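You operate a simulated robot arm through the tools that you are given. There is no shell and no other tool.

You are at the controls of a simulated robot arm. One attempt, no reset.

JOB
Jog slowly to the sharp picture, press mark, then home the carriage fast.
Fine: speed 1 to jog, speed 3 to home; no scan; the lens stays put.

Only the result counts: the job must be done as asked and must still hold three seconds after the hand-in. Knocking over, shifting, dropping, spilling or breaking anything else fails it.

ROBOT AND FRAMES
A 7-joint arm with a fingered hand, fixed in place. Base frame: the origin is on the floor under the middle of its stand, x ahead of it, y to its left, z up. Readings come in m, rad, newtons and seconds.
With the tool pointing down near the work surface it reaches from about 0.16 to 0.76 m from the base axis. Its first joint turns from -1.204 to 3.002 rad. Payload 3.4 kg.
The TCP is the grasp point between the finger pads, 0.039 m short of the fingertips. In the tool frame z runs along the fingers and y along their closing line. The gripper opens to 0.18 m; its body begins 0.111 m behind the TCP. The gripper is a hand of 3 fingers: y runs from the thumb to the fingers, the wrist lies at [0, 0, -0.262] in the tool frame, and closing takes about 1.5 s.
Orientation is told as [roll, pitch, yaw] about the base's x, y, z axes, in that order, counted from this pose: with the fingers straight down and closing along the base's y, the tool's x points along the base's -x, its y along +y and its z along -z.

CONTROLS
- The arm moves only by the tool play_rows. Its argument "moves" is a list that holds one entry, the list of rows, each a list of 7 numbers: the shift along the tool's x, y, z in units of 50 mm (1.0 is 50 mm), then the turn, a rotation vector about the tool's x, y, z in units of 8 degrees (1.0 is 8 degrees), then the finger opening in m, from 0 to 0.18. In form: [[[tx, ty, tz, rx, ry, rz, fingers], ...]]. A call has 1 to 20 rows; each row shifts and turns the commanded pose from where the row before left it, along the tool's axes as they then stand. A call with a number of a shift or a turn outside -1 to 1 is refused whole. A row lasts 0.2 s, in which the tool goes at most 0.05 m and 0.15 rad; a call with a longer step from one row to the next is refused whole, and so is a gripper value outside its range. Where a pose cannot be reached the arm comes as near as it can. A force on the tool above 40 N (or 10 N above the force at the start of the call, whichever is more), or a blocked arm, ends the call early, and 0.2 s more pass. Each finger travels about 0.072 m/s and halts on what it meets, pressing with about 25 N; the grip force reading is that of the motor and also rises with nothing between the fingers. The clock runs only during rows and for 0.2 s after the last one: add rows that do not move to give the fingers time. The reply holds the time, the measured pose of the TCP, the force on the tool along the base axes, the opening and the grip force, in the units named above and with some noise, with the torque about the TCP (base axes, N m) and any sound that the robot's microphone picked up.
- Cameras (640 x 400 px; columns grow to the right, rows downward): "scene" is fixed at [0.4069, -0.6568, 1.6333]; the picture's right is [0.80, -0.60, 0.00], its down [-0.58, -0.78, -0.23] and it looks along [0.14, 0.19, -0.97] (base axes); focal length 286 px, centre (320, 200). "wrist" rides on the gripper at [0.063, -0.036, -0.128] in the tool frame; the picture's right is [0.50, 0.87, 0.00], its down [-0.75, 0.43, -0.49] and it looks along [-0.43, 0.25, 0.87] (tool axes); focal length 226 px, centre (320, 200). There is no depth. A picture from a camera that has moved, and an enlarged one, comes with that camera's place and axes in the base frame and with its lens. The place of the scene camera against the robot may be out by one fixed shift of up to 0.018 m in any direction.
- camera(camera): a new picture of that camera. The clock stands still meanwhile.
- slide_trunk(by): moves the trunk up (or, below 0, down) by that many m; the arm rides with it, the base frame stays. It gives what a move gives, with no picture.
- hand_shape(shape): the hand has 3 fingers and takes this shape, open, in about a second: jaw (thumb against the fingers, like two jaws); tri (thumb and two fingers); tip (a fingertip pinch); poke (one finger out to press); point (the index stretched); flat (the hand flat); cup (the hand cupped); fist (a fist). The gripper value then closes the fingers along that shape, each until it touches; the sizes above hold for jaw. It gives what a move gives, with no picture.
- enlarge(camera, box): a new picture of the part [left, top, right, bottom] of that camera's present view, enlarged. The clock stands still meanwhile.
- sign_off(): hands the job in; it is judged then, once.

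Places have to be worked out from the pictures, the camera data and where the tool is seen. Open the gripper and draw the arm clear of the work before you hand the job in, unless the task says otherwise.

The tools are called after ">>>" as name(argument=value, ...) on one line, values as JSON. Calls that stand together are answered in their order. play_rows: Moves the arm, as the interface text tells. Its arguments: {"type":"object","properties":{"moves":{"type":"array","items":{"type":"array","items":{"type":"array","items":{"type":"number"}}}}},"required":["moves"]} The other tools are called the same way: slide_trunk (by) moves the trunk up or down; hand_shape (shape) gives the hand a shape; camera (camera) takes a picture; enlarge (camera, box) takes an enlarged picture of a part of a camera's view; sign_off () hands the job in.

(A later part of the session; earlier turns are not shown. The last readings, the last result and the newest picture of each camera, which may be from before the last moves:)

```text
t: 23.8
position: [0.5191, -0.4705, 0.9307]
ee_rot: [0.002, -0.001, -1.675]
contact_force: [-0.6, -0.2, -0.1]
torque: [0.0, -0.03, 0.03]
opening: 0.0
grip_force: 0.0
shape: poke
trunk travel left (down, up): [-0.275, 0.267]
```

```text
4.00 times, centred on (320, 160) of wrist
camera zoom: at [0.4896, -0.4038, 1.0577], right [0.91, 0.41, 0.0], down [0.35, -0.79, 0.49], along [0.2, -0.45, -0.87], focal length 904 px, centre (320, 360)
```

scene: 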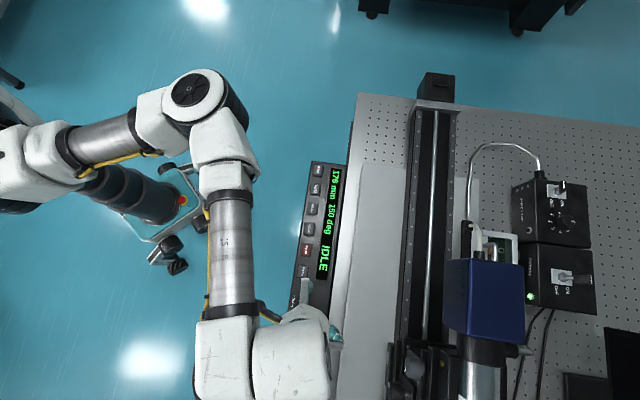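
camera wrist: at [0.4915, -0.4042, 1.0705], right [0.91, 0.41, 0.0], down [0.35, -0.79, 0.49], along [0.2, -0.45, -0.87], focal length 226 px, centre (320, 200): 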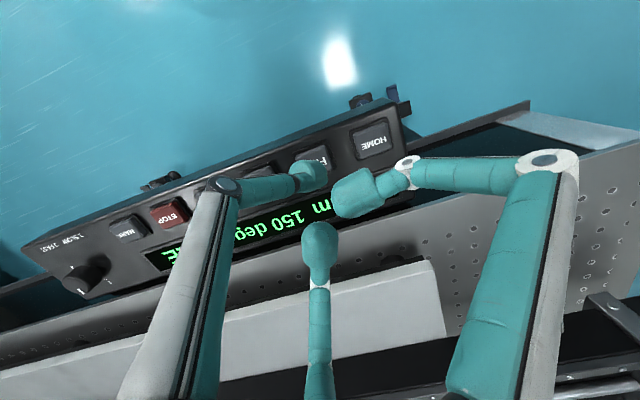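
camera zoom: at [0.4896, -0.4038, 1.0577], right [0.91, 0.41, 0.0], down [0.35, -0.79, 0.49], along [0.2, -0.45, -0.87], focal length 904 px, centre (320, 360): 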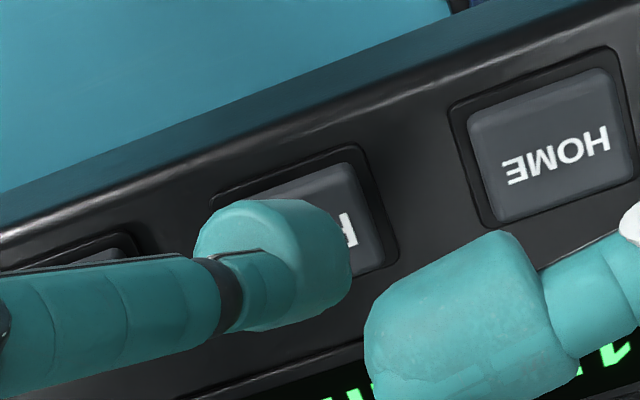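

No contact yet at TCP 0.931. Continuing down in 2 mm rows.

>>> play_rows(moves=[[[0, 0, 0.04, 0, 0, 0, 0.18], [0, 0, 0.04, 0, 0, 0, 0.18], [0, 0, 0.04, 0, 0, 0, 0.18]]])

>>> enlarge(camera="scene", box=[270, 150, 370, 350])

```text
t: 24.6
position: [0.5185, -0.4705, 0.9249]
ee_rot: [0.001, -0.001, -1.675]
contact_force: [0.4, 0.3, -0.3]
torque: [-0.01, 0.0, -0.02]
opening: 0.0001
grip_force: 0.0
shape: poke
trunk travel left (down, up): [-0.275, 0.267]
```

```text
2.00 times, centred on (320, 250) of scene
camera zoom: at [0.4069, -0.6568, 1.6333], right [0.8, -0.6, 0.0], down [-0.58, -0.78, -0.23], along [0.14, 0.19, -0.97], focal length 573 px, centre (320, 100)
```

zoom: 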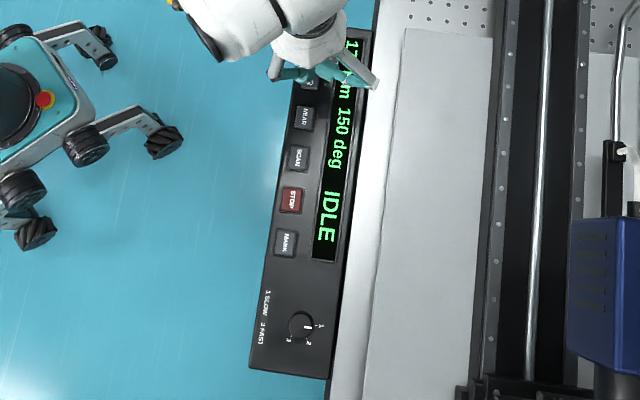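

Still no contact at TCP 0.925; I keep lowering in 2 mm rows.

>>> play_rows(moves=[[[0, 0, 0.04, 0, 0, 0, 0.18], [0, 0, 0.04, 0, 0, 0, 0.18]]])

>>> enlarge(camera="scene", box=[270, 150, 370, 350])

>>> enlarge(camera="wrist", box=[240, 110, 400, 210])

```text
t: 25.2
position: [0.5187, -0.47, 0.9204]
ee_rot: [0.003, -0.004, -1.674]
contact_force: [0.3, 0.0, -0.5]
torque: [0.01, 0.0, -0.02]
opening: 0.0001
grip_force: 0.1
shape: poke
trunk travel left (down, up): [-0.275, 0.267]
```

```text
2.00 times, centred on (320, 250) of scene
camera zoom: at [0.4069, -0.6568, 1.6333], right [0.8, -0.6, 0.0], down [-0.58, -0.78, -0.23], along [0.14, 0.19, -0.97], focal length 573 px, centre (320, 100)
```

zoom: 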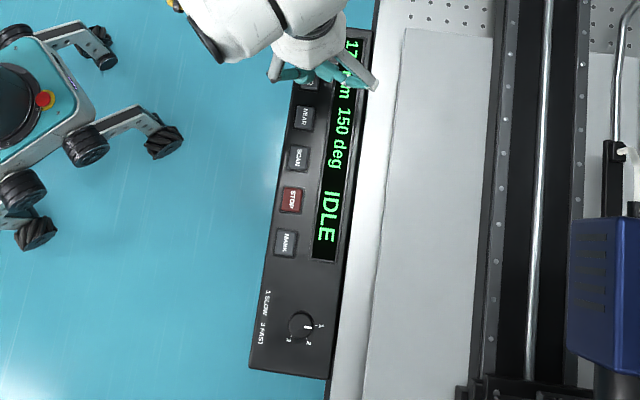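

```text
4.00 times, centred on (320, 160) of wrist
camera zoom: at [0.4899, -0.4039, 1.0471], right [0.91, 0.41, 0.0], down [0.35, -0.79, 0.49], along [0.2, -0.45, -0.87], focal length 904 px, centre (320, 360)
```

zoom: 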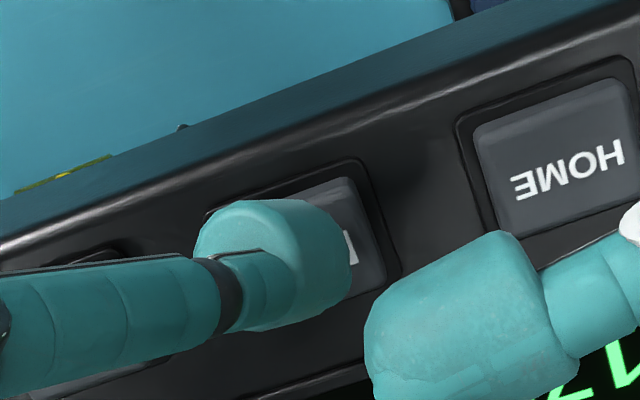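

The tip is slightly off-centre toward the display, so I'll shift 4 mm along tool x while still hovering and continue lowering.

>>> play_rows(moves=[[[0.08, 0.02, 0, 0, 0, 0, 0.18], [0, 0, 0.04, 0, 0, 0, 0.18], [0, 0, 0.04, 0, 0, 0, 0.18]]])

>>> enlarge(camera="scene", box=[270, 150, 370, 350])

```text
t: 26.0
position: [0.5188, -0.4671, 0.9163]
ee_rot: [0.002, -0.001, -1.674]
contact_force: [0.1, -0.7, 0.3]
torque: [0.01, 0.01, 0.02]
opening: 0.0
grip_force: 0.0
shape: poke
trunk travel left (down, up): [-0.275, 0.267]
```

```text
2.00 times, centred on (320, 250) of scene
camera zoom: at [0.4069, -0.6568, 1.6333], right [0.8, -0.6, 0.0], down [-0.58, -0.78, -0.23], along [0.14, 0.19, -0.97], focal length 573 px, centre (320, 100)
```

zoom: 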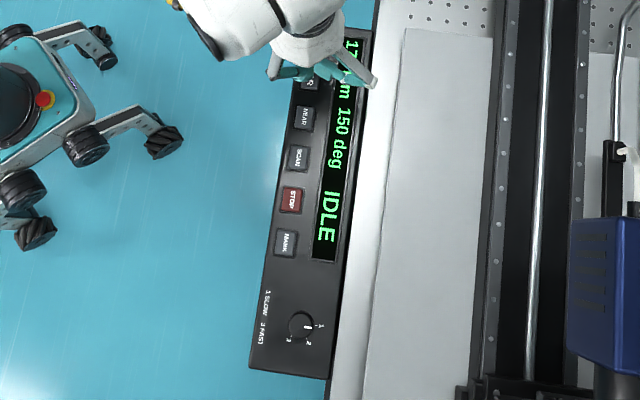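

Still free at TCP 0.916; I'll go on in 2 mm rows.

>>> play_rows(moves=[[[0, 0, 0.04, 0, 0, 0, 0.18], [0, 0, 0.04, 0, 0, 0, 0.18]]])

>>> enlarge(camera="scene", box=[270, 150, 370, 350])

>>> enlarge(camera="wrist", box=[240, 110, 400, 210])

```text
t: 26.6
position: [0.5188, -0.4678, 0.9129]
ee_rot: [0.002, -0.002, -1.676]
contact_force: [-0.2, 0.9, 1.8]
torque: [-0.01, -0.01, -0.02]
opening: 0.0
grip_force: 0.0
shape: poke
trunk travel left (down, up): [-0.275, 0.267]
heard: click
```

```text
2.00 times, centred on (320, 250) of scene
camera zoom: at [0.4069, -0.6568, 1.6333], right [0.8, -0.6, 0.0], down [-0.58, -0.78, -0.23], along [0.14, 0.19, -0.97], focal length 573 px, centre (320, 100)
```

zoom: 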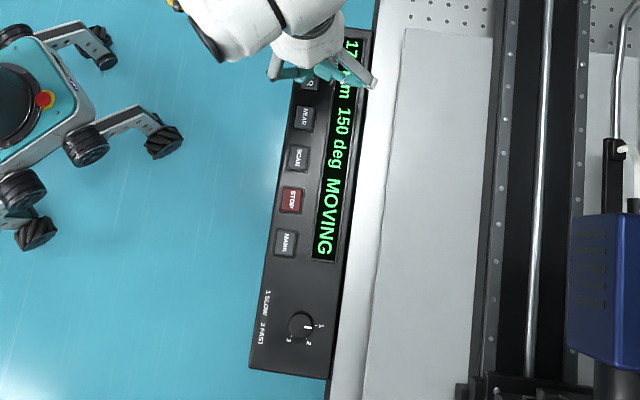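

```text
4.00 times, centred on (320, 160) of wrist
camera zoom: at [0.4907, -0.4003, 1.0397], right [0.91, 0.41, 0.0], down [0.35, -0.79, 0.49], along [0.2, -0.45, -0.87], focal length 904 px, centre (320, 360)
```

zoom: 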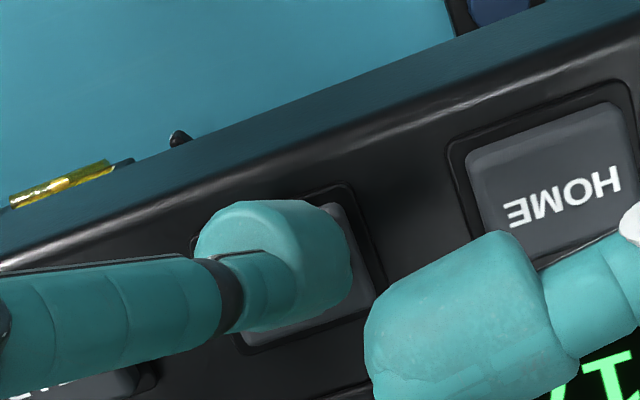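

A click, and the display reads MOVING — FAR is pressed with TCP at 0.913. I'll release now (lift 6 mm) to learn whether it runs only while held.

>>> play_rows(moves=[[[0, 0, -0.12, 0, 0, 0, 0.18]]])

>>> enlarge(camera="scene", box=[270, 150, 370, 350])

>>> enlarge(camera="wrist", box=[200, 120, 440, 270])

```text
t: 27.0
position: [0.5193, -0.4673, 0.9179]
ee_rot: [0.001, -0.002, -1.674]
contact_force: [0.0, -0.3, -0.9]
torque: [0.02, 0.0, 0.0]
opening: 0.0
grip_force: 0.0
shape: poke
trunk travel left (down, up): [-0.275, 0.267]
```

```text
2.00 times, centred on (320, 250) of scene
camera zoom: at [0.4069, -0.6568, 1.6333], right [0.8, -0.6, 0.0], down [-0.58, -0.78, -0.23], along [0.14, 0.19, -0.97], focal length 573 px, centre (320, 100)
```

zoom: 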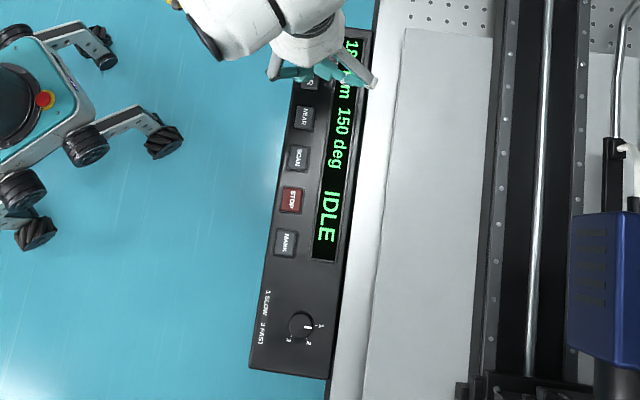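

```text
2.67 times, centred on (320, 195) of wrist
camera zoom: at [0.4903, -0.4009, 1.0451], right [0.91, 0.41, 0.0], down [0.35, -0.79, 0.49], along [0.2, -0.45, -0.87], focal length 603 px, centre (320, 213)
```

zoom: 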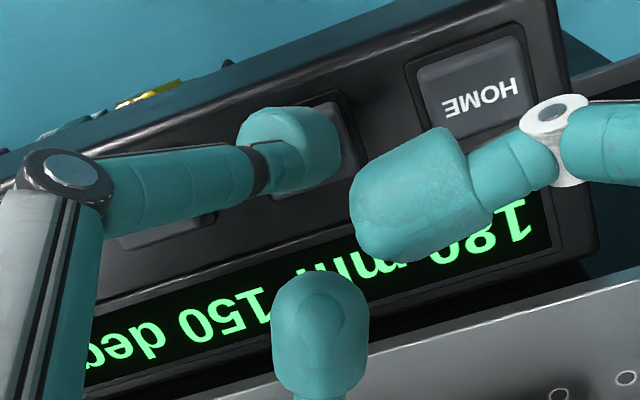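

It runs only while held: the position went 176→180 mm, then IDLE. Let me see how the disc sliver on the monitor changed.

>>> enlarge(camera="scene", box=[630, 300, 640, 400])

>>> enlarge(camera="scene", box=[620, 200, 640, 400])

```text
4.00 times, centred on (635, 350) of scene
camera zoom: at [0.4069, -0.6568, 1.6333], right [0.8, -0.6, 0.0], down [-0.58, -0.78, -0.23], along [0.14, 0.19, -0.97], focal length 1145 px, centre (-940, -400)
```

zoom: 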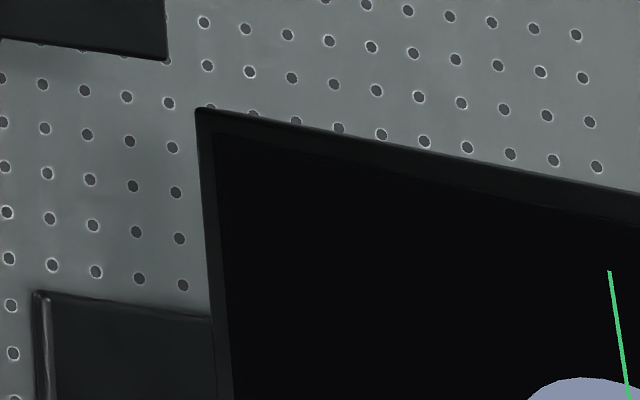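

```text
2.00 times, centred on (630, 300) of scene
camera zoom: at [0.4069, -0.6568, 1.6333], right [0.8, -0.6, 0.0], down [-0.58, -0.78, -0.23], along [0.14, 0.19, -0.97], focal length 573 px, centre (-300, 0)
```

zoom: 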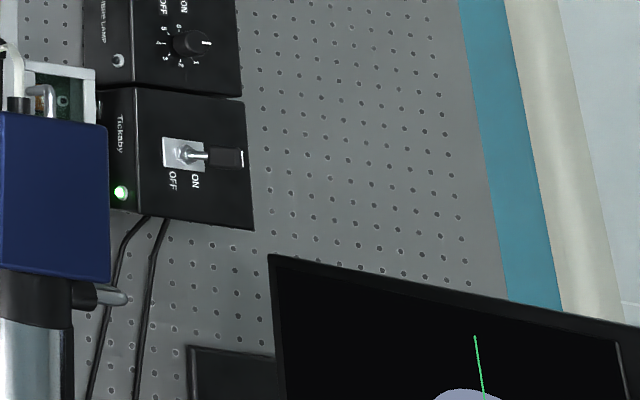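

The disc sliver changed only slightly for 4 mm (shrinking a bit). I'll hold FAR for about 2 s more and compare.

>>> play_rows(moves=[[[0, 0, 0.12, 0, 0, 0, 0.18], [0, 0, 0, 0, 0, 0, 0.18], [0, 0, 0, 0, 0, 0, 0.18], [0, 0, 0, 0, 0, 0, 0.18], [0, 0, 0, 0, 0, 0, 0.18], [0, 0, 0, 0, 0, 0, 0.18], [0, 0, 0, 0, 0, 0, 0.18], [0, 0, 0, 0, 0, 0, 0.18], [0, 0, 0, 0, 0, 0, 0.18], [0, 0, -0.12, 0, 0, 0, 0.18]]])

>>> enlarge(camera="scene", box=[630, 300, 640, 400])

>>> enlarge(camera="wrist", box=[200, 120, 440, 270])

>>> camera(camera="scene")

```text
t: 29.2
position: [0.5192, -0.4677, 0.9178]
ee_rot: [0.0, 0.001, -1.676]
contact_force: [0.6, 0.2, -0.3]
torque: [-0.02, -0.01, 0.01]
opening: 0.0
grip_force: 0.1
shape: poke
trunk travel left (down, up): [-0.275, 0.267]
heard: click
```

```text
4.00 times, centred on (635, 350) of scene
camera zoom: at [0.4069, -0.6568, 1.6333], right [0.8, -0.6, 0.0], down [-0.58, -0.78, -0.23], along [0.14, 0.19, -0.97], focal length 1145 px, centre (-940, -400)
```

zoom: 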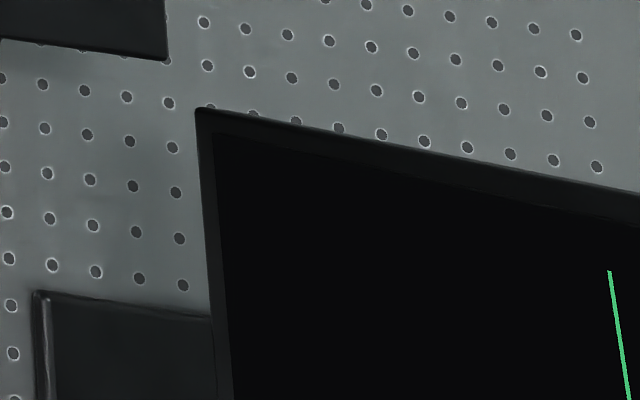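

```text
2.67 times, centred on (320, 195) of wrist
camera zoom: at [0.4903, -0.4007, 1.0444], right [0.91, 0.41, 0.0], down [0.35, -0.79, 0.49], along [0.2, -0.45, -0.87], focal length 603 px, centre (320, 213)
```

zoom: 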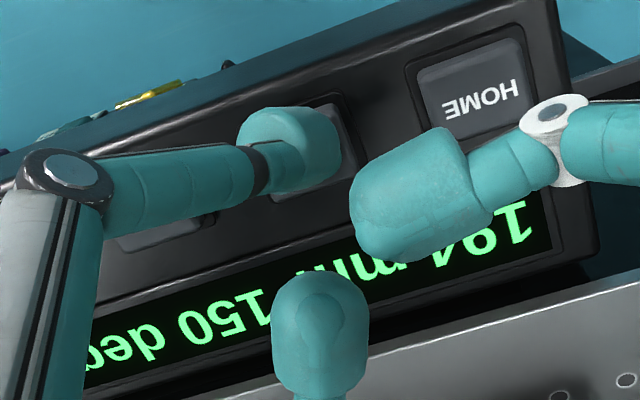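

```text
taken
```

scene: 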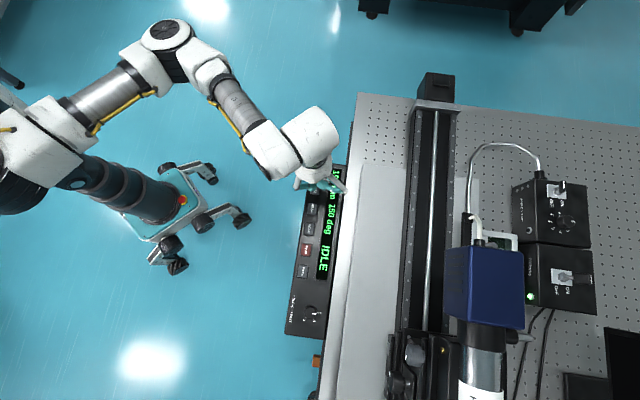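

The display reads ~194 mm and the disc top has shrunk out of the sliver, so FAR is toward focus at about 8 mm/s. I'll lift off and raise the trunk to get a proper high view of the monitor.

>>> play_rows(moves=[[[0, 0, -0.95, 0, 0, 0, 0.18], [0, 0, -0.95, 0, 0, 0, 0.18], [0, 0, -0.95, 0, 0, 0, 0.18], [0, 0, -0.95, 0, 0, 0, 0.18], [0, 0, -0.95, 0, 0, 0, 0.18], [0, 0, -0.95, 0, 0, 0, 0.18]]])

>>> slide_trunk(by=0.24)

>>> play_rows(moves=[[[0, 0, 0, -0.5, -0.87, 0, 0.18], [0, 0, 0, -0.5, -0.87, 0, 0.18]]])

>>> camera(camera="wrist")

```text
t: 30.6
position: [0.515, -0.4643, 1.2041]
ee_rot: [0.002, -0.002, -1.675]
contact_force: [-0.5, 0.3, 0.2]
torque: [-0.01, -0.02, 0.03]
opening: 0.0001
grip_force: 0.1
shape: poke
trunk travel left (down, up): [-0.275, 0.267]
```

```text
t: 33.1
position: [0.5195, -0.4667, 1.4411]
ee_rot: [-0.001, -0.002, -1.676]
contact_force: [-0.1, 0.8, -0.2]
torque: [0.04, 0.04, -0.02]
opening: 0.0
grip_force: 0.0
shape: poke
trunk travel left (down, up): [-0.515, 0.027]
```

```text
t: 33.7
position: [0.5196, -0.4603, 1.4446]
ee_rot: [0.146, -0.247, -1.693]
contact_force: [0.0, 0.1, 0.5]
torque: [-0.03, 0.04, 0.0]
opening: 0.0001
grip_force: 0.2
shape: poke
trunk travel left (down, up): [-0.515, 0.027]
```

```text
taken
camera wrist: at [0.478, -0.3644, 1.5456], right [0.91, 0.41, 0.0], down [0.28, -0.63, 0.72], along [0.29, -0.66, -0.7], focal length 226 px, centre (320, 200)
```

wrist: 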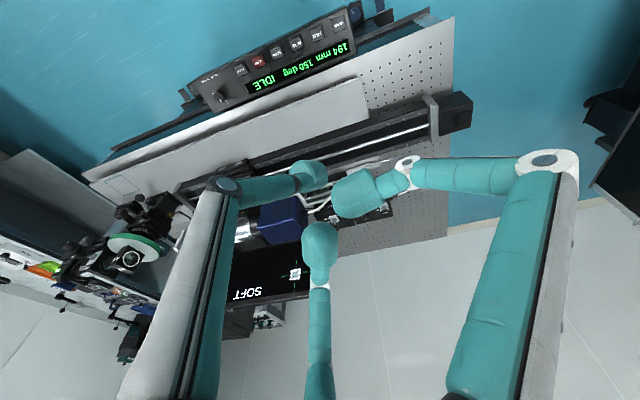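

The monitor is now visible near (280,275), with the word "SOFT" and a small spot. Let me enlarge it.

>>> enlarge(camera="wrist", box=[220, 230, 320, 310])

>>> enlarge(camera="wrist", box=[220, 20, 380, 100])

```text
5.00 times, centred on (270, 270) of wrist
camera zoom: at [0.478, -0.3644, 1.5456], right [0.91, 0.41, 0.0], down [0.28, -0.63, 0.72], along [0.29, -0.66, -0.7], focal length 1130 px, centre (570, -150)
```

zoom: 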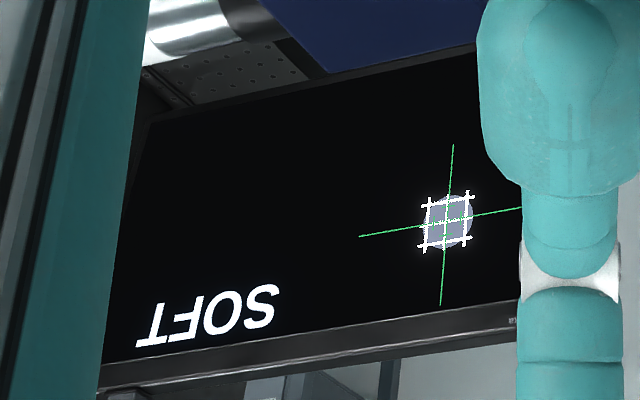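

```text
4.00 times, centred on (300, 60) of wrist
camera zoom: at [0.478, -0.3644, 1.5456], right [0.91, 0.41, 0.0], down [0.28, -0.63, 0.72], along [0.29, -0.66, -0.7], focal length 904 px, centre (400, 760)
```

zoom: 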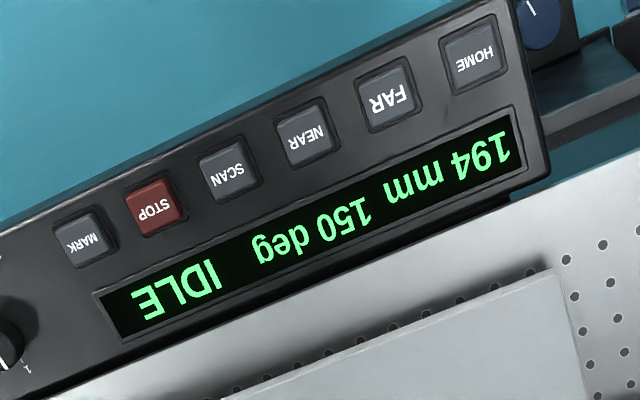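

At 194 mm the grid is appearing but the monitor says "SOFT", so focus is a bit further on FAR. I'll undo the tilt, lower the trunk and return to hover over FAR.

>>> play_rows(moves=[[[0, 0, 0, 0.5, 0.87, 0, 0.18], [0, 0, 0, 0.5, 0.87, 0, 0.18]]])

>>> slide_trunk(by=-0.24)

>>> play_rows(moves=[[[0, 0, 0.95, 0, 0, 0, 0.18], [0, 0, 0.95, 0, 0, 0, 0.18], [0, 0, 0.95, 0, 0, 0, 0.18], [0, 0, 0.95, 0, 0, 0, 0.18], [0, 0, 0.95, 0, 0, 0, 0.18], [0, 0, 0.75, 0, 0, 0, 0.18], [0, 0, 0, 0, 0, 0, 0.18]]])

>>> enlarge(camera="wrist", box=[200, 120, 440, 270])

```text
t: 34.3
position: [0.5185, -0.4734, 1.4408]
ee_rot: [0.001, 0.006, -1.675]
contact_force: [-0.5, -0.5, 0.1]
torque: [0.03, -0.04, -0.01]
opening: 0.0003
grip_force: 0.1
shape: poke
trunk travel left (down, up): [-0.515, 0.027]
```

```text
t: 36.8
position: [0.5192, -0.4716, 1.2007]
ee_rot: [0.001, 0.0, -1.675]
contact_force: [-0.7, 0.4, -1.1]
torque: [0.07, -0.02, 0.01]
opening: 0.0001
grip_force: 0.1
shape: poke
trunk travel left (down, up): [-0.275, 0.267]
```

```text
t: 38.4
position: [0.5183, -0.4689, 0.9271]
ee_rot: [0.003, -0.003, -1.676]
contact_force: [0.0, -0.4, 0.6]
torque: [0.01, 0.01, 0.0]
opening: 0.0
grip_force: 0.2
shape: poke
trunk travel left (down, up): [-0.275, 0.267]
```

```text
2.67 times, centred on (320, 195) of wrist
camera zoom: at [0.4895, -0.4011, 1.0539], right [0.91, 0.41, 0.0], down [0.35, -0.79, 0.49], along [0.2, -0.45, -0.87], focal length 603 px, centre (320, 213)
```

zoom: 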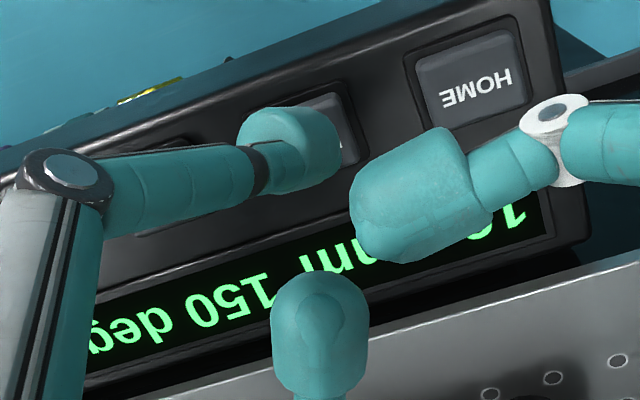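

Hovering at 0.927 over FAR. I'll press for about 0.55 s (expected +4–5 mm) and release.

>>> play_rows(moves=[[[0, 0, 0.17, 0, 0, 0, 0.18], [0, 0, 0.12, 0, 0, 0, 0.18], [0, 0, 0, 0, 0, 0, 0.18], [0, 0, 0, 0, 0, 0, 0.18], [0, 0, -0.12, 0, 0, 0, 0.18]]])

>>> enlarge(camera="wrist", box=[200, 120, 440, 270])

>>> enlarge(camera="scene", box=[270, 150, 370, 350])

```text
t: 39.6
position: [0.5192, -0.4662, 0.9179]
ee_rot: [0.002, 0.0, -1.675]
contact_force: [0.2, -0.8, 0.2]
torque: [0.01, -0.01, 0.03]
opening: 0.0
grip_force: 0.1
shape: poke
trunk travel left (down, up): [-0.275, 0.267]
heard: click
```

```text
2.67 times, centred on (320, 195) of wrist
camera zoom: at [0.4902, -0.3996, 1.0454], right [0.91, 0.41, 0.0], down [0.35, -0.79, 0.49], along [0.2, -0.45, -0.87], focal length 603 px, centre (320, 213)
```

zoom: 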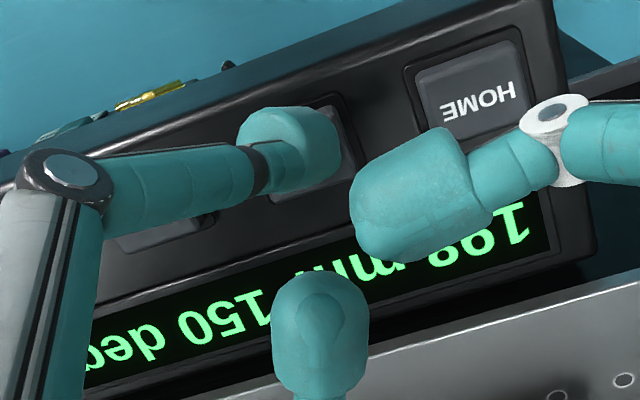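

```text
2.00 times, centred on (320, 250) of scene
camera zoom: at [0.4069, -0.6568, 1.6333], right [0.8, -0.6, 0.0], down [-0.58, -0.78, -0.23], along [0.14, 0.19, -0.97], focal length 573 px, centre (320, 100)
```

zoom: 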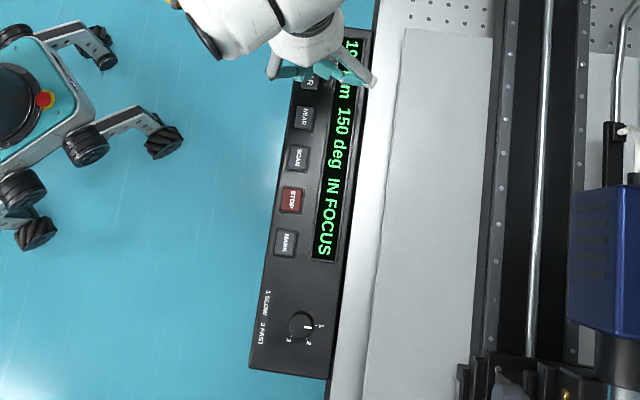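

The panel now reads 198 mm, "IN FOCUS". I'll verify on the monitor itself before marking.

>>> play_rows(moves=[[[0, 0, -0.95, 0, 0, 0, 0.18], [0, 0, -0.95, 0, 0, 0, 0.18], [0, 0, -0.95, 0, 0, 0, 0.18], [0, 0, -0.95, 0, 0, 0, 0.18], [0, 0, -0.95, 0, 0, 0, 0.18], [0, 0, -0.95, 0, 0, 0, 0.18]]])

>>> slide_trunk(by=0.24)

>>> play_rows(moves=[[[0, 0, 0, -0.5, -0.87, 0, 0.18], [0, 0, 0, -0.5, -0.87, 0, 0.18]]])

>>> enlarge(camera="wrist", box=[220, 230, 320, 310])

>>> enlarge(camera="wrist", box=[220, 20, 380, 100])

```text
t: 41.0
position: [0.519, -0.4648, 1.2052]
ee_rot: [0.002, -0.002, -1.676]
contact_force: [0.0, 0.6, 1.1]
torque: [0.03, 0.0, 0.02]
opening: 0.0
grip_force: 0.1
shape: poke
trunk travel left (down, up): [-0.275, 0.267]
```

```text
t: 43.5
position: [0.5197, -0.4667, 1.4441]
ee_rot: [-0.001, -0.001, -1.676]
contact_force: [-0.4, 0.4, 0.2]
torque: [-0.02, 0.03, 0.04]
opening: 0.0
grip_force: 0.0
shape: poke
trunk travel left (down, up): [-0.515, 0.027]
```

```text
t: 44.1
position: [0.5202, -0.4618, 1.4462]
ee_rot: [0.146, -0.247, -1.693]
contact_force: [-0.2, -0.4, 0.2]
torque: [-0.03, 0.0, -0.02]
opening: 0.0
grip_force: 0.1
shape: poke
trunk travel left (down, up): [-0.515, 0.027]
```

```text
5.00 times, centred on (270, 270) of wrist
camera zoom: at [0.4776, -0.3643, 1.5476], right [0.91, 0.41, 0.0], down [0.28, -0.63, 0.72], along [0.29, -0.66, -0.7], focal length 1130 px, centre (570, -150)
```

zoom: 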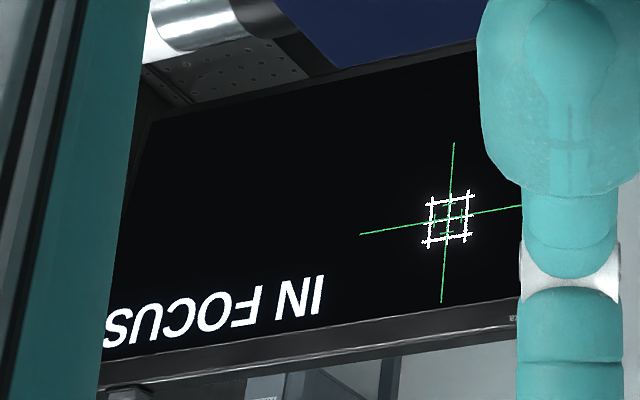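

```text
4.00 times, centred on (300, 60) of wrist
camera zoom: at [0.4776, -0.3643, 1.5476], right [0.91, 0.41, 0.0], down [0.28, -0.63, 0.72], along [0.29, -0.66, -0.7], focal length 904 px, centre (400, 760)
```

zoom: 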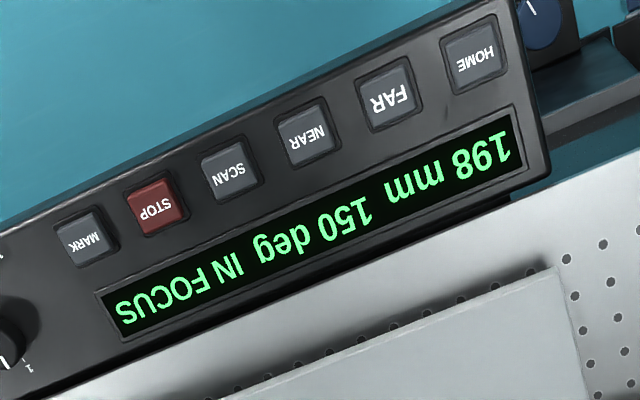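

The monitor shows the grid sharp with no blur disc, "IN FOCUS" at 198 mm. Next I go back down and over to the MARK button, estimated at TCP (0.366,-0.6215), stopping at a safe hover.

>>> play_rows(moves=[[[0, 0, 0, 0.5, 0.87, 0, 0.18], [0, 0, 0, 0.5, 0.87, 0, 0.18]]])

>>> slide_trunk(by=-0.24)

>>> play_rows(moves=[[[-0.674, -0.545, 0, 0, 0, 0, 0.18], [-0.674, -0.545, 0, 0, 0, 0, 0.18], [-0.674, -0.545, 0, 0, 0, 0, 0.18], [-0.674, -0.545, 0, 0, 0, 0, 0.18], [-0.674, -0.545, 0, 0, 0, 0, 0.18], [0, 0, 0.95, 0, 0, 0, 0.18], [0, 0, 0.95, 0, 0, 0, 0.18], [0, 0, 0.95, 0, 0, 0, 0.18], [0, 0, 0.95, 0, 0, 0, 0.18], [0, 0, 0.9, 0, 0, 0, 0.18], [0, 0, 0, 0, 0, 0, 0.18]]])

>>> camera(camera="wrist")

>>> enlarge(camera="wrist", box=[240, 110, 400, 210])

```text
t: 44.7
position: [0.518, -0.4737, 1.4422]
ee_rot: [0.0, 0.005, -1.676]
contact_force: [0.2, 0.7, -0.2]
torque: [0.04, -0.04, 0.0]
opening: 0.0
grip_force: 0.1
shape: poke
trunk travel left (down, up): [-0.515, 0.027]
```

```text
t: 47.2
position: [0.5196, -0.4725, 1.2035]
ee_rot: [0.003, 0.002, -1.675]
contact_force: [-0.7, 0.6, -0.8]
torque: [0.02, -0.02, 0.01]
opening: 0.0
grip_force: 0.1
shape: poke
trunk travel left (down, up): [-0.275, 0.267]
```

```text
t: 49.6
position: [0.3661, -0.6174, 0.97]
ee_rot: [0.001, 0.0, -1.675]
contact_force: [0.4, 0.0, -1.1]
torque: [0.01, 0.01, -0.01]
opening: 0.0
grip_force: 0.1
shape: poke
trunk travel left (down, up): [-0.275, 0.267]
```

```text
taken
camera wrist: at [0.3374, -0.5512, 1.0975], right [0.91, 0.41, 0.0], down [0.35, -0.79, 0.49], along [0.2, -0.45, -0.87], focal length 226 px, centre (320, 200)
```

wrist: 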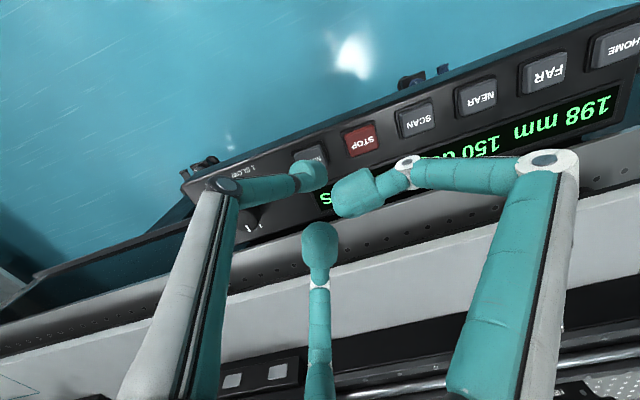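

```text
4.00 times, centred on (320, 160) of wrist
camera zoom: at [0.3374, -0.5512, 1.0975], right [0.91, 0.41, 0.0], down [0.35, -0.79, 0.49], along [0.2, -0.45, -0.87], focal length 904 px, centre (320, 360)
```

zoom: 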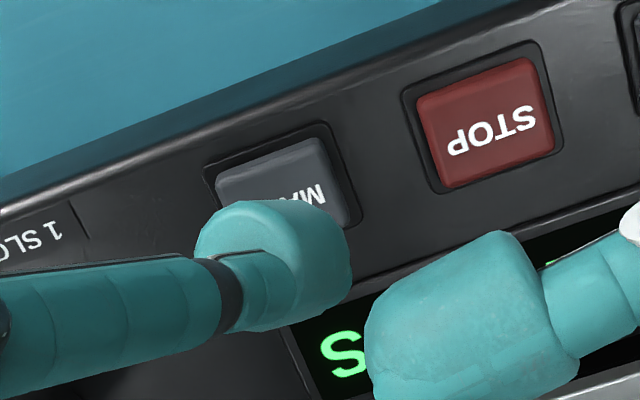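

MARK is under the tip, about 5 mm off toward the near edge; I'll correct by -5 mm in tool x and lower to ≈0.925.

>>> play_rows(moves=[[[-0.1, 0, 0, 0, 0, 0, 0.18], [0, 0, 0.45, 0, 0, 0, 0.18], [0, 0, 0.45, 0, 0, 0, 0.18], [0, 0, 0, 0, 0, 0, 0.18]]])

>>> enlarge(camera="wrist", box=[240, 110, 400, 210])

>>> enlarge(camera="scene", box=[270, 150, 370, 350])

```text
t: 50.6
position: [0.3685, -0.625, 0.9236]
ee_rot: [0.003, -0.002, -1.677]
contact_force: [0.3, 0.0, -0.1]
torque: [-0.02, -0.02, 0.02]
opening: 0.0004
grip_force: 0.0
shape: poke
trunk travel left (down, up): [-0.275, 0.267]
```

```text
4.00 times, centred on (320, 160) of wrist
camera zoom: at [0.3384, -0.5577, 1.0507], right [0.91, 0.41, 0.0], down [0.35, -0.79, 0.49], along [0.2, -0.45, -0.87], focal length 904 px, centre (320, 360)
```

zoom: 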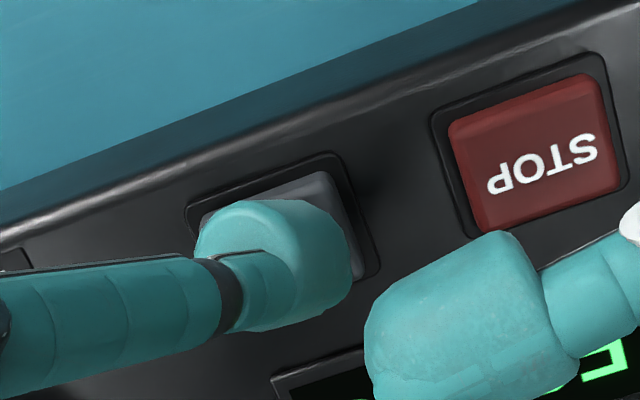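

```text
2.00 times, centred on (320, 250) of scene
camera zoom: at [0.4069, -0.6568, 1.6333], right [0.8, -0.6, 0.0], down [-0.58, -0.78, -0.23], along [0.14, 0.19, -0.97], focal length 573 px, centre (320, 100)
```

zoom: 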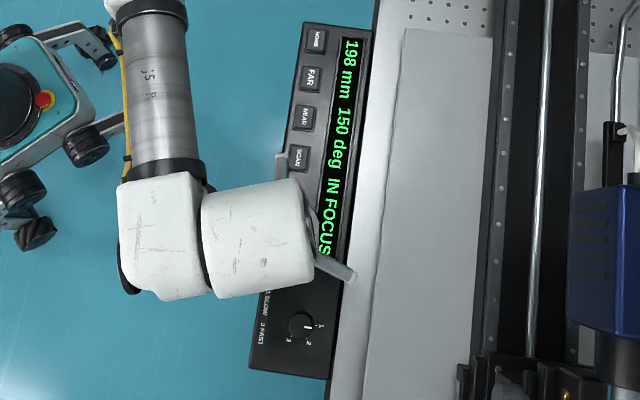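

The tip is now within ~2 mm of MARK's centre, and the display still reads 198 mm IN FOCUS. I'll press MARK briefly and lift.

>>> play_rows(moves=[[[0, 0, 0.1, 0, 0, 0, 0.18], [0, 0, 0.12, 0, 0, 0, 0.18], [0, 0, 0, 0, 0, 0, 0.18], [0, 0, -0.2, 0, 0, 0, 0.18]]])

>>> enlarge(camera="scene", box=[270, 150, 370, 350])

>>> enlarge(camera="wrist", box=[240, 110, 400, 210])

```text
t: 51.6
position: [0.3661, -0.6238, 0.9224]
ee_rot: [0.002, -0.001, -1.675]
contact_force: [1.0, -0.5, -0.2]
torque: [-0.01, 0.02, 0.01]
opening: 0.0
grip_force: 0.0
shape: poke
trunk travel left (down, up): [-0.275, 0.267]
heard: click
```

```text
2.00 times, centred on (320, 250) of scene
camera zoom: at [0.4069, -0.6568, 1.6333], right [0.8, -0.6, 0.0], down [-0.58, -0.78, -0.23], along [0.14, 0.19, -0.97], focal length 573 px, centre (320, 100)
```

zoom: 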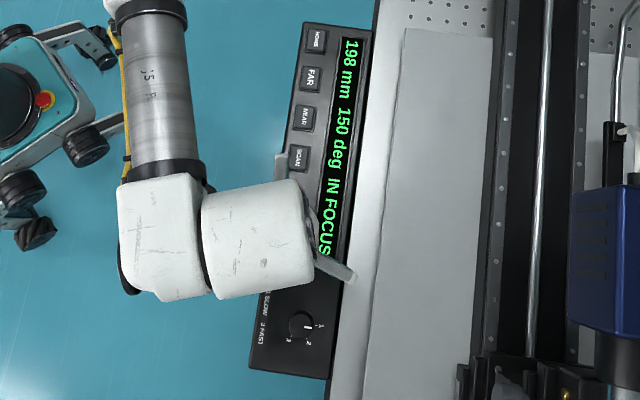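

```text
4.00 times, centred on (320, 160) of wrist
camera zoom: at [0.3381, -0.558, 1.0502], right [0.91, 0.41, 0.0], down [0.35, -0.79, 0.49], along [0.2, -0.45, -0.87], focal length 904 px, centre (320, 360)
```

zoom: 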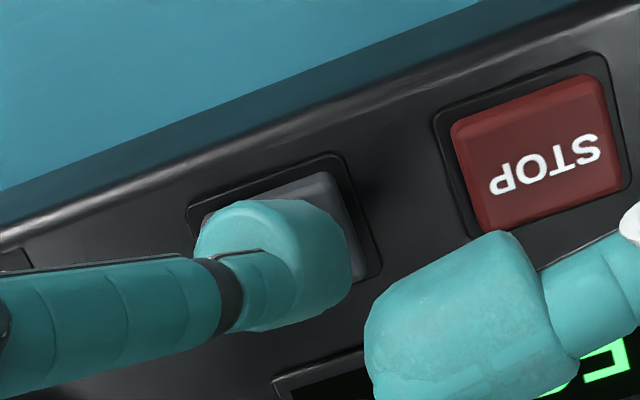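

Click heard for MARK; the panel text still reads IN FOCUS, so I'll check the monitor for a mark confirmation before homing.

>>> play_rows(moves=[[[0, 0, -0.9, 0, 0, 0, 0.18], [0, 0, -0.95, 0, 0, 0, 0.18], [0, 0, -0.95, 0, 0, 0, 0.18], [0, 0, -0.95, 0, 0, 0, 0.18], [0, 0, -0.95, 0, 0, 0, 0.18], [0, 0, -0.95, 0, 0, 0, 0.18], [0, 0, 0, 0, 0, -1, 0.18], [0, 0, 0, 0, 0, -1, 0.18]]])

>>> slide_trunk(by=0.24)

>>> play_rows(moves=[[[0, 0, 0, -0.5, -0.87, 0, 0.18], [0, 0, 0, -0.5, -0.87, 0, 0.18]]])

>>> camera(camera="wrist")

```text
t: 53.4
position: [0.3662, -0.6246, 1.2069]
ee_rot: [0.001, -0.003, -1.394]
contact_force: [0.9, 0.0, 0.2]
torque: [0.0, -0.02, -0.03]
opening: 0.0002
grip_force: 0.0
shape: poke
trunk travel left (down, up): [-0.275, 0.267]
```

```text
t: 55.9
position: [0.367, -0.6252, 1.4445]
ee_rot: [0.0, -0.003, -1.396]
contact_force: [-0.3, -0.7, 0.2]
torque: [0.01, 0.01, -0.01]
opening: 0.0001
grip_force: 0.1
shape: poke
trunk travel left (down, up): [-0.515, 0.027]
```

```text
t: 56.5
position: [0.3654, -0.6216, 1.448]
ee_rot: [0.144, -0.248, -1.414]
contact_force: [0.7, 0.2, 0.2]
torque: [-0.03, 0.02, -0.02]
opening: 0.0003
grip_force: 0.1
shape: poke
trunk travel left (down, up): [-0.515, 0.027]
```

```text
taken
camera wrist: at [0.2987, -0.5403, 1.5497], right [0.77, 0.64, 0.0], down [0.45, -0.53, 0.72], along [0.46, -0.55, -0.7], focal length 226 px, centre (320, 200)
```

wrist: 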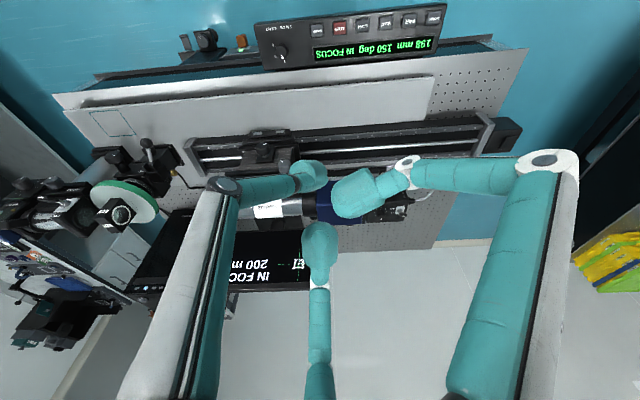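

>>> enlarge(camera="wrist", box=[220, 220, 320, 300])

>>> enlarge(camera="wrist", box=[120, 200, 240, 310])

>>> enlarge(camera="wrist", box=[250, 0, 450, 80])

```text
5.00 times, centred on (270, 260) of wrist
camera zoom: at [0.2987, -0.5403, 1.5497], right [0.77, 0.64, 0.0], down [0.45, -0.53, 0.72], along [0.46, -0.55, -0.7], focal length 1130 px, centre (570, -100)
```

zoom: 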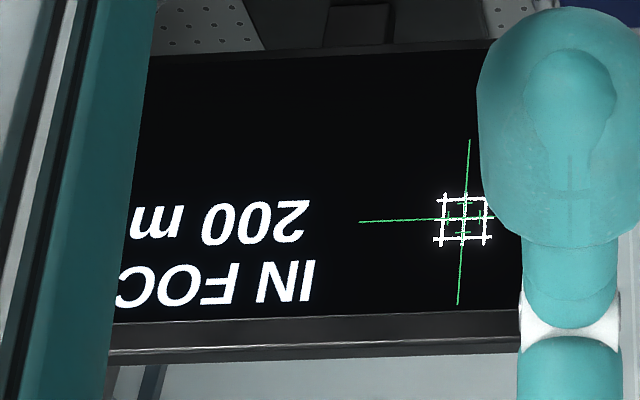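

```text
3.64 times, centred on (180, 255) of wrist
camera zoom: at [0.2987, -0.5403, 1.5497], right [0.77, 0.64, 0.0], down [0.45, -0.53, 0.72], along [0.46, -0.55, -0.7], focal length 822 px, centre (829, 0)
```

zoom: 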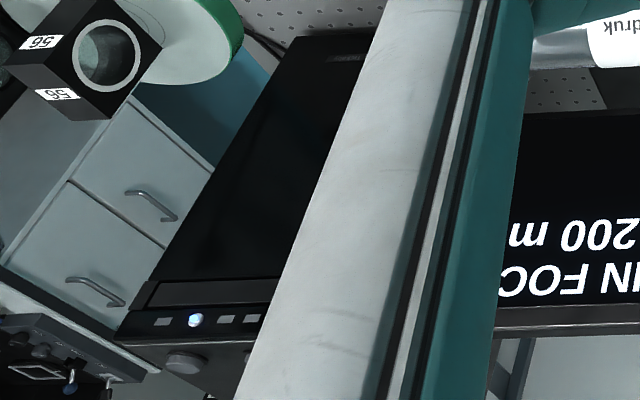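

```text
3.20 times, centred on (350, 40) of wrist
camera zoom: at [0.2987, -0.5403, 1.5497], right [0.77, 0.64, 0.0], down [0.45, -0.53, 0.72], along [0.46, -0.55, -0.7], focal length 723 px, centre (224, 712)
```

zoom: 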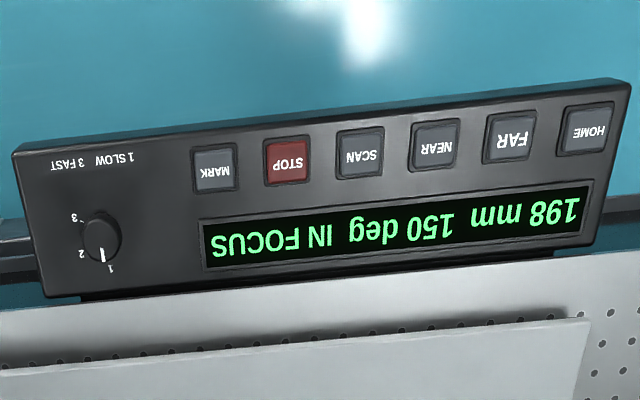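

MARK registered: the monitor now shows a reading "200 m…" under IN FOCUS. Next is speed 3: I'll return, take the jaw shape, and hover over the knob at yaw ≈-0.63 to turn it clockwise in two 60° grips.

>>> play_rows(moves=[[[0, 0, 0, 0.5, 0.87, 0, 0.18], [0, 0, 0, 0.5, 0.87, 0, 0.18]]])

>>> slide_trunk(by=-0.24)

>>> hand_shape(shape="jaw")

>>> play_rows(moves=[[[0, 0, 0, 0, 0, -0.912, 0.16], [0, 0, 0, 0, 0, -0.912, 0.14], [0, 0, 0, 0, 0, -0.912, 0.12], [0, 0, 0, 0, 0, -0.912, 0.1], [0, 0, 0, 0, 0, -0.912, 0.08], [0, 0, 0, 0, 0, -0.912, 0.05], [-0.093, -0.694, 0, 0, 0, 0, 0.05], [-0.093, -0.694, 0, 0, 0, 0, 0.05], [-0.093, -0.694, 0, 0, 0, 0, 0.05], [0, 0, 0.9, 0, 0, 0, 0.05], [0, 0, 0.9, 0, 0, 0, 0.05], [0, 0, 0.9, 0, 0, 0, 0.05], [0, 0, 0.9, 0, 0, 0, 0.05], [0, 0, 0.6, 0, 0, 0, 0.05], [0, 0, 0, 0, 0, 0, 0.05]]])

>>> camera(camera="wrist")

>>> enlarge(camera="wrist", box=[230, 100, 410, 220])

```text
t: 57.1
position: [0.3654, -0.6304, 1.4441]
ee_rot: [0.0, 0.003, -1.398]
contact_force: [0.1, -0.4, -0.3]
torque: [0.0, -0.04, 0.01]
opening: 0.0
grip_force: 0.0
shape: poke
trunk travel left (down, up): [-0.515, 0.027]
```

```text
t: 59.6
position: [0.3642, -0.6268, 1.2055]
ee_rot: [0.002, -0.002, -1.397]
contact_force: [0.0, -0.5, 0.2]
torque: [0.0, 0.02, 0.01]
opening: 0.0002
grip_force: 0.0
shape: poke
trunk travel left (down, up): [-0.275, 0.267]
```

```text
t: 60.5
position: [0.366, -0.6245, 1.2059]
ee_rot: [0.001, -0.002, -1.397]
contact_force: [-0.4, 0.6, 0.0]
torque: [0.01, -0.02, 0.02]
opening: 0.1798
grip_force: 0.0
shape: jaw
trunk travel left (down, up): [-0.275, 0.267]
```

```text
t: 63.7
position: [0.3146, -0.7148, 0.9957]
ee_rot: [-0.002, 0.0, -0.631]
contact_force: [-0.3, -0.3, 0.6]
torque: [-0.01, 0.03, 0.01]
opening: 0.0507
grip_force: 0.0
shape: jaw
trunk travel left (down, up): [-0.275, 0.267]
```

```text
taken
camera wrist: at [0.2431, -0.7068, 1.1227], right [0.11, 0.99, 0.0], down [0.86, -0.09, 0.49], along [0.49, -0.06, -0.87], focal length 226 px, centre (320, 200)
```

wrist: 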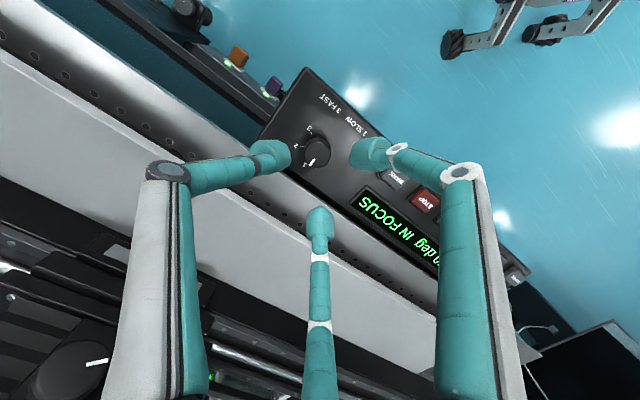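

```text
3.33 times, centred on (320, 160) of wrist
camera zoom: at [0.2431, -0.7068, 1.1227], right [0.11, 0.99, 0.0], down [0.86, -0.09, 0.49], along [0.49, -0.06, -0.87], focal length 754 px, centre (320, 333)
```

zoom: 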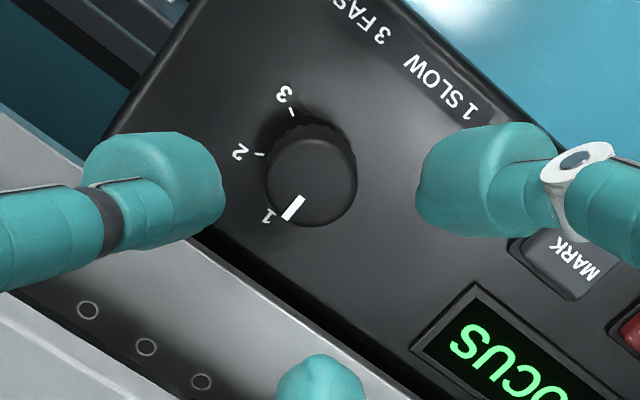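

The knob is ~3 mm off; I'll correct, narrow to 0.045 and lower to ≈0.936 for a check.

>>> play_rows(moves=[[[-0.053, -0.028, 0, 0, 0, 0, 0.045], [0, 0, 0.45, 0, 0, 0, 0.045], [0, 0, 0.45, 0, 0, 0, 0.045], [0, 0, 0.3, 0, 0, 0, 0.045], [0, 0, 0, 0, 0, 0, 0.045]]])

>>> enlarge(camera="wrist", box=[230, 100, 410, 220])

```text
t: 64.9
position: [0.3176, -0.7201, 0.9352]
ee_rot: [0.0, -0.002, -0.632]
contact_force: [0.7, 0.3, -0.9]
torque: [-0.02, -0.02, 0.0]
opening: 0.0453
grip_force: 0.0
shape: jaw
trunk travel left (down, up): [-0.275, 0.267]
```

```text
3.33 times, centred on (320, 160) of wrist
camera zoom: at [0.2459, -0.7116, 1.0627], right [0.11, 0.99, 0.0], down [0.86, -0.09, 0.49], along [0.49, -0.05, -0.87], focal length 754 px, centre (320, 333)
```

zoom: 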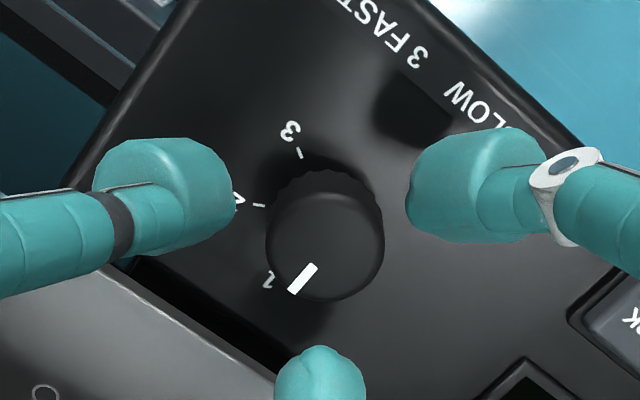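

The knob appears ~4 mm off along tool x compared to the earlier well-centred view; I'll correct and lower to ≈0.922.

>>> play_rows(moves=[[[0.075, -0.02, 0, 0, 0, 0, 0.045], [0, 0, 0.13, 0, 0, 0, 0.045], [0, 0, 0.13, 0, 0, 0, 0.045], [0, 0, 0, 0, 0, 0, 0.045]]])

>>> enlarge(camera="wrist", box=[230, 100, 410, 220])

```text
t: 65.9
position: [0.3124, -0.7194, 0.9234]
ee_rot: [0.002, -0.001, -0.632]
contact_force: [0.2, 0.8, 0.1]
torque: [0.03, -0.02, -0.01]
opening: 0.0451
grip_force: 0.0
shape: jaw
trunk travel left (down, up): [-0.275, 0.267]
```

```text
3.33 times, centred on (320, 160) of wrist
camera zoom: at [0.2414, -0.7103, 1.0503], right [0.11, 0.99, 0.0], down [0.86, -0.09, 0.49], along [0.49, -0.05, -0.87], focal length 754 px, centre (320, 333)
```

zoom: 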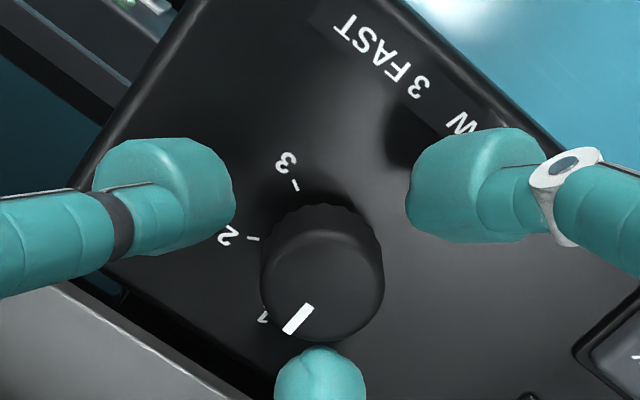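

Now the knob is centred between the fingers (322,282), like the successful grip before. I'll close on it.

>>> play_rows(moves=[[[0, 0, 0, 0, 0, 0, 0.035], [0, 0, 0, 0, 0, 0, 0.025], [0, 0, 0, 0, 0, 0, 0.01], [0, 0, 0, 0, 0, 0, 0.01], [0, 0, 0, 0, 0, 0, 0.01]]])

>>> enlarge(camera="wrist", box=[230, 100, 410, 220])

```text
t: 67.1
position: [0.3121, -0.7197, 0.9224]
ee_rot: [0.0, -0.002, -0.633]
contact_force: [-0.4, 1.4, -2.8]
torque: [0.03, 0.05, -0.04]
opening: 0.0205
grip_force: 24.6
shape: jaw
trunk travel left (down, up): [-0.275, 0.267]
```

```text
3.33 times, centred on (320, 160) of wrist
camera zoom: at [0.2412, -0.7102, 1.0501], right [0.11, 0.99, 0.0], down [0.87, -0.09, 0.49], along [0.49, -0.05, -0.87], focal length 754 px, centre (320, 333)
```

zoom: 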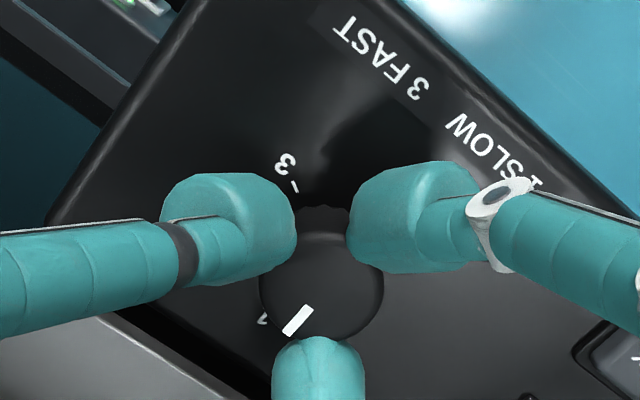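

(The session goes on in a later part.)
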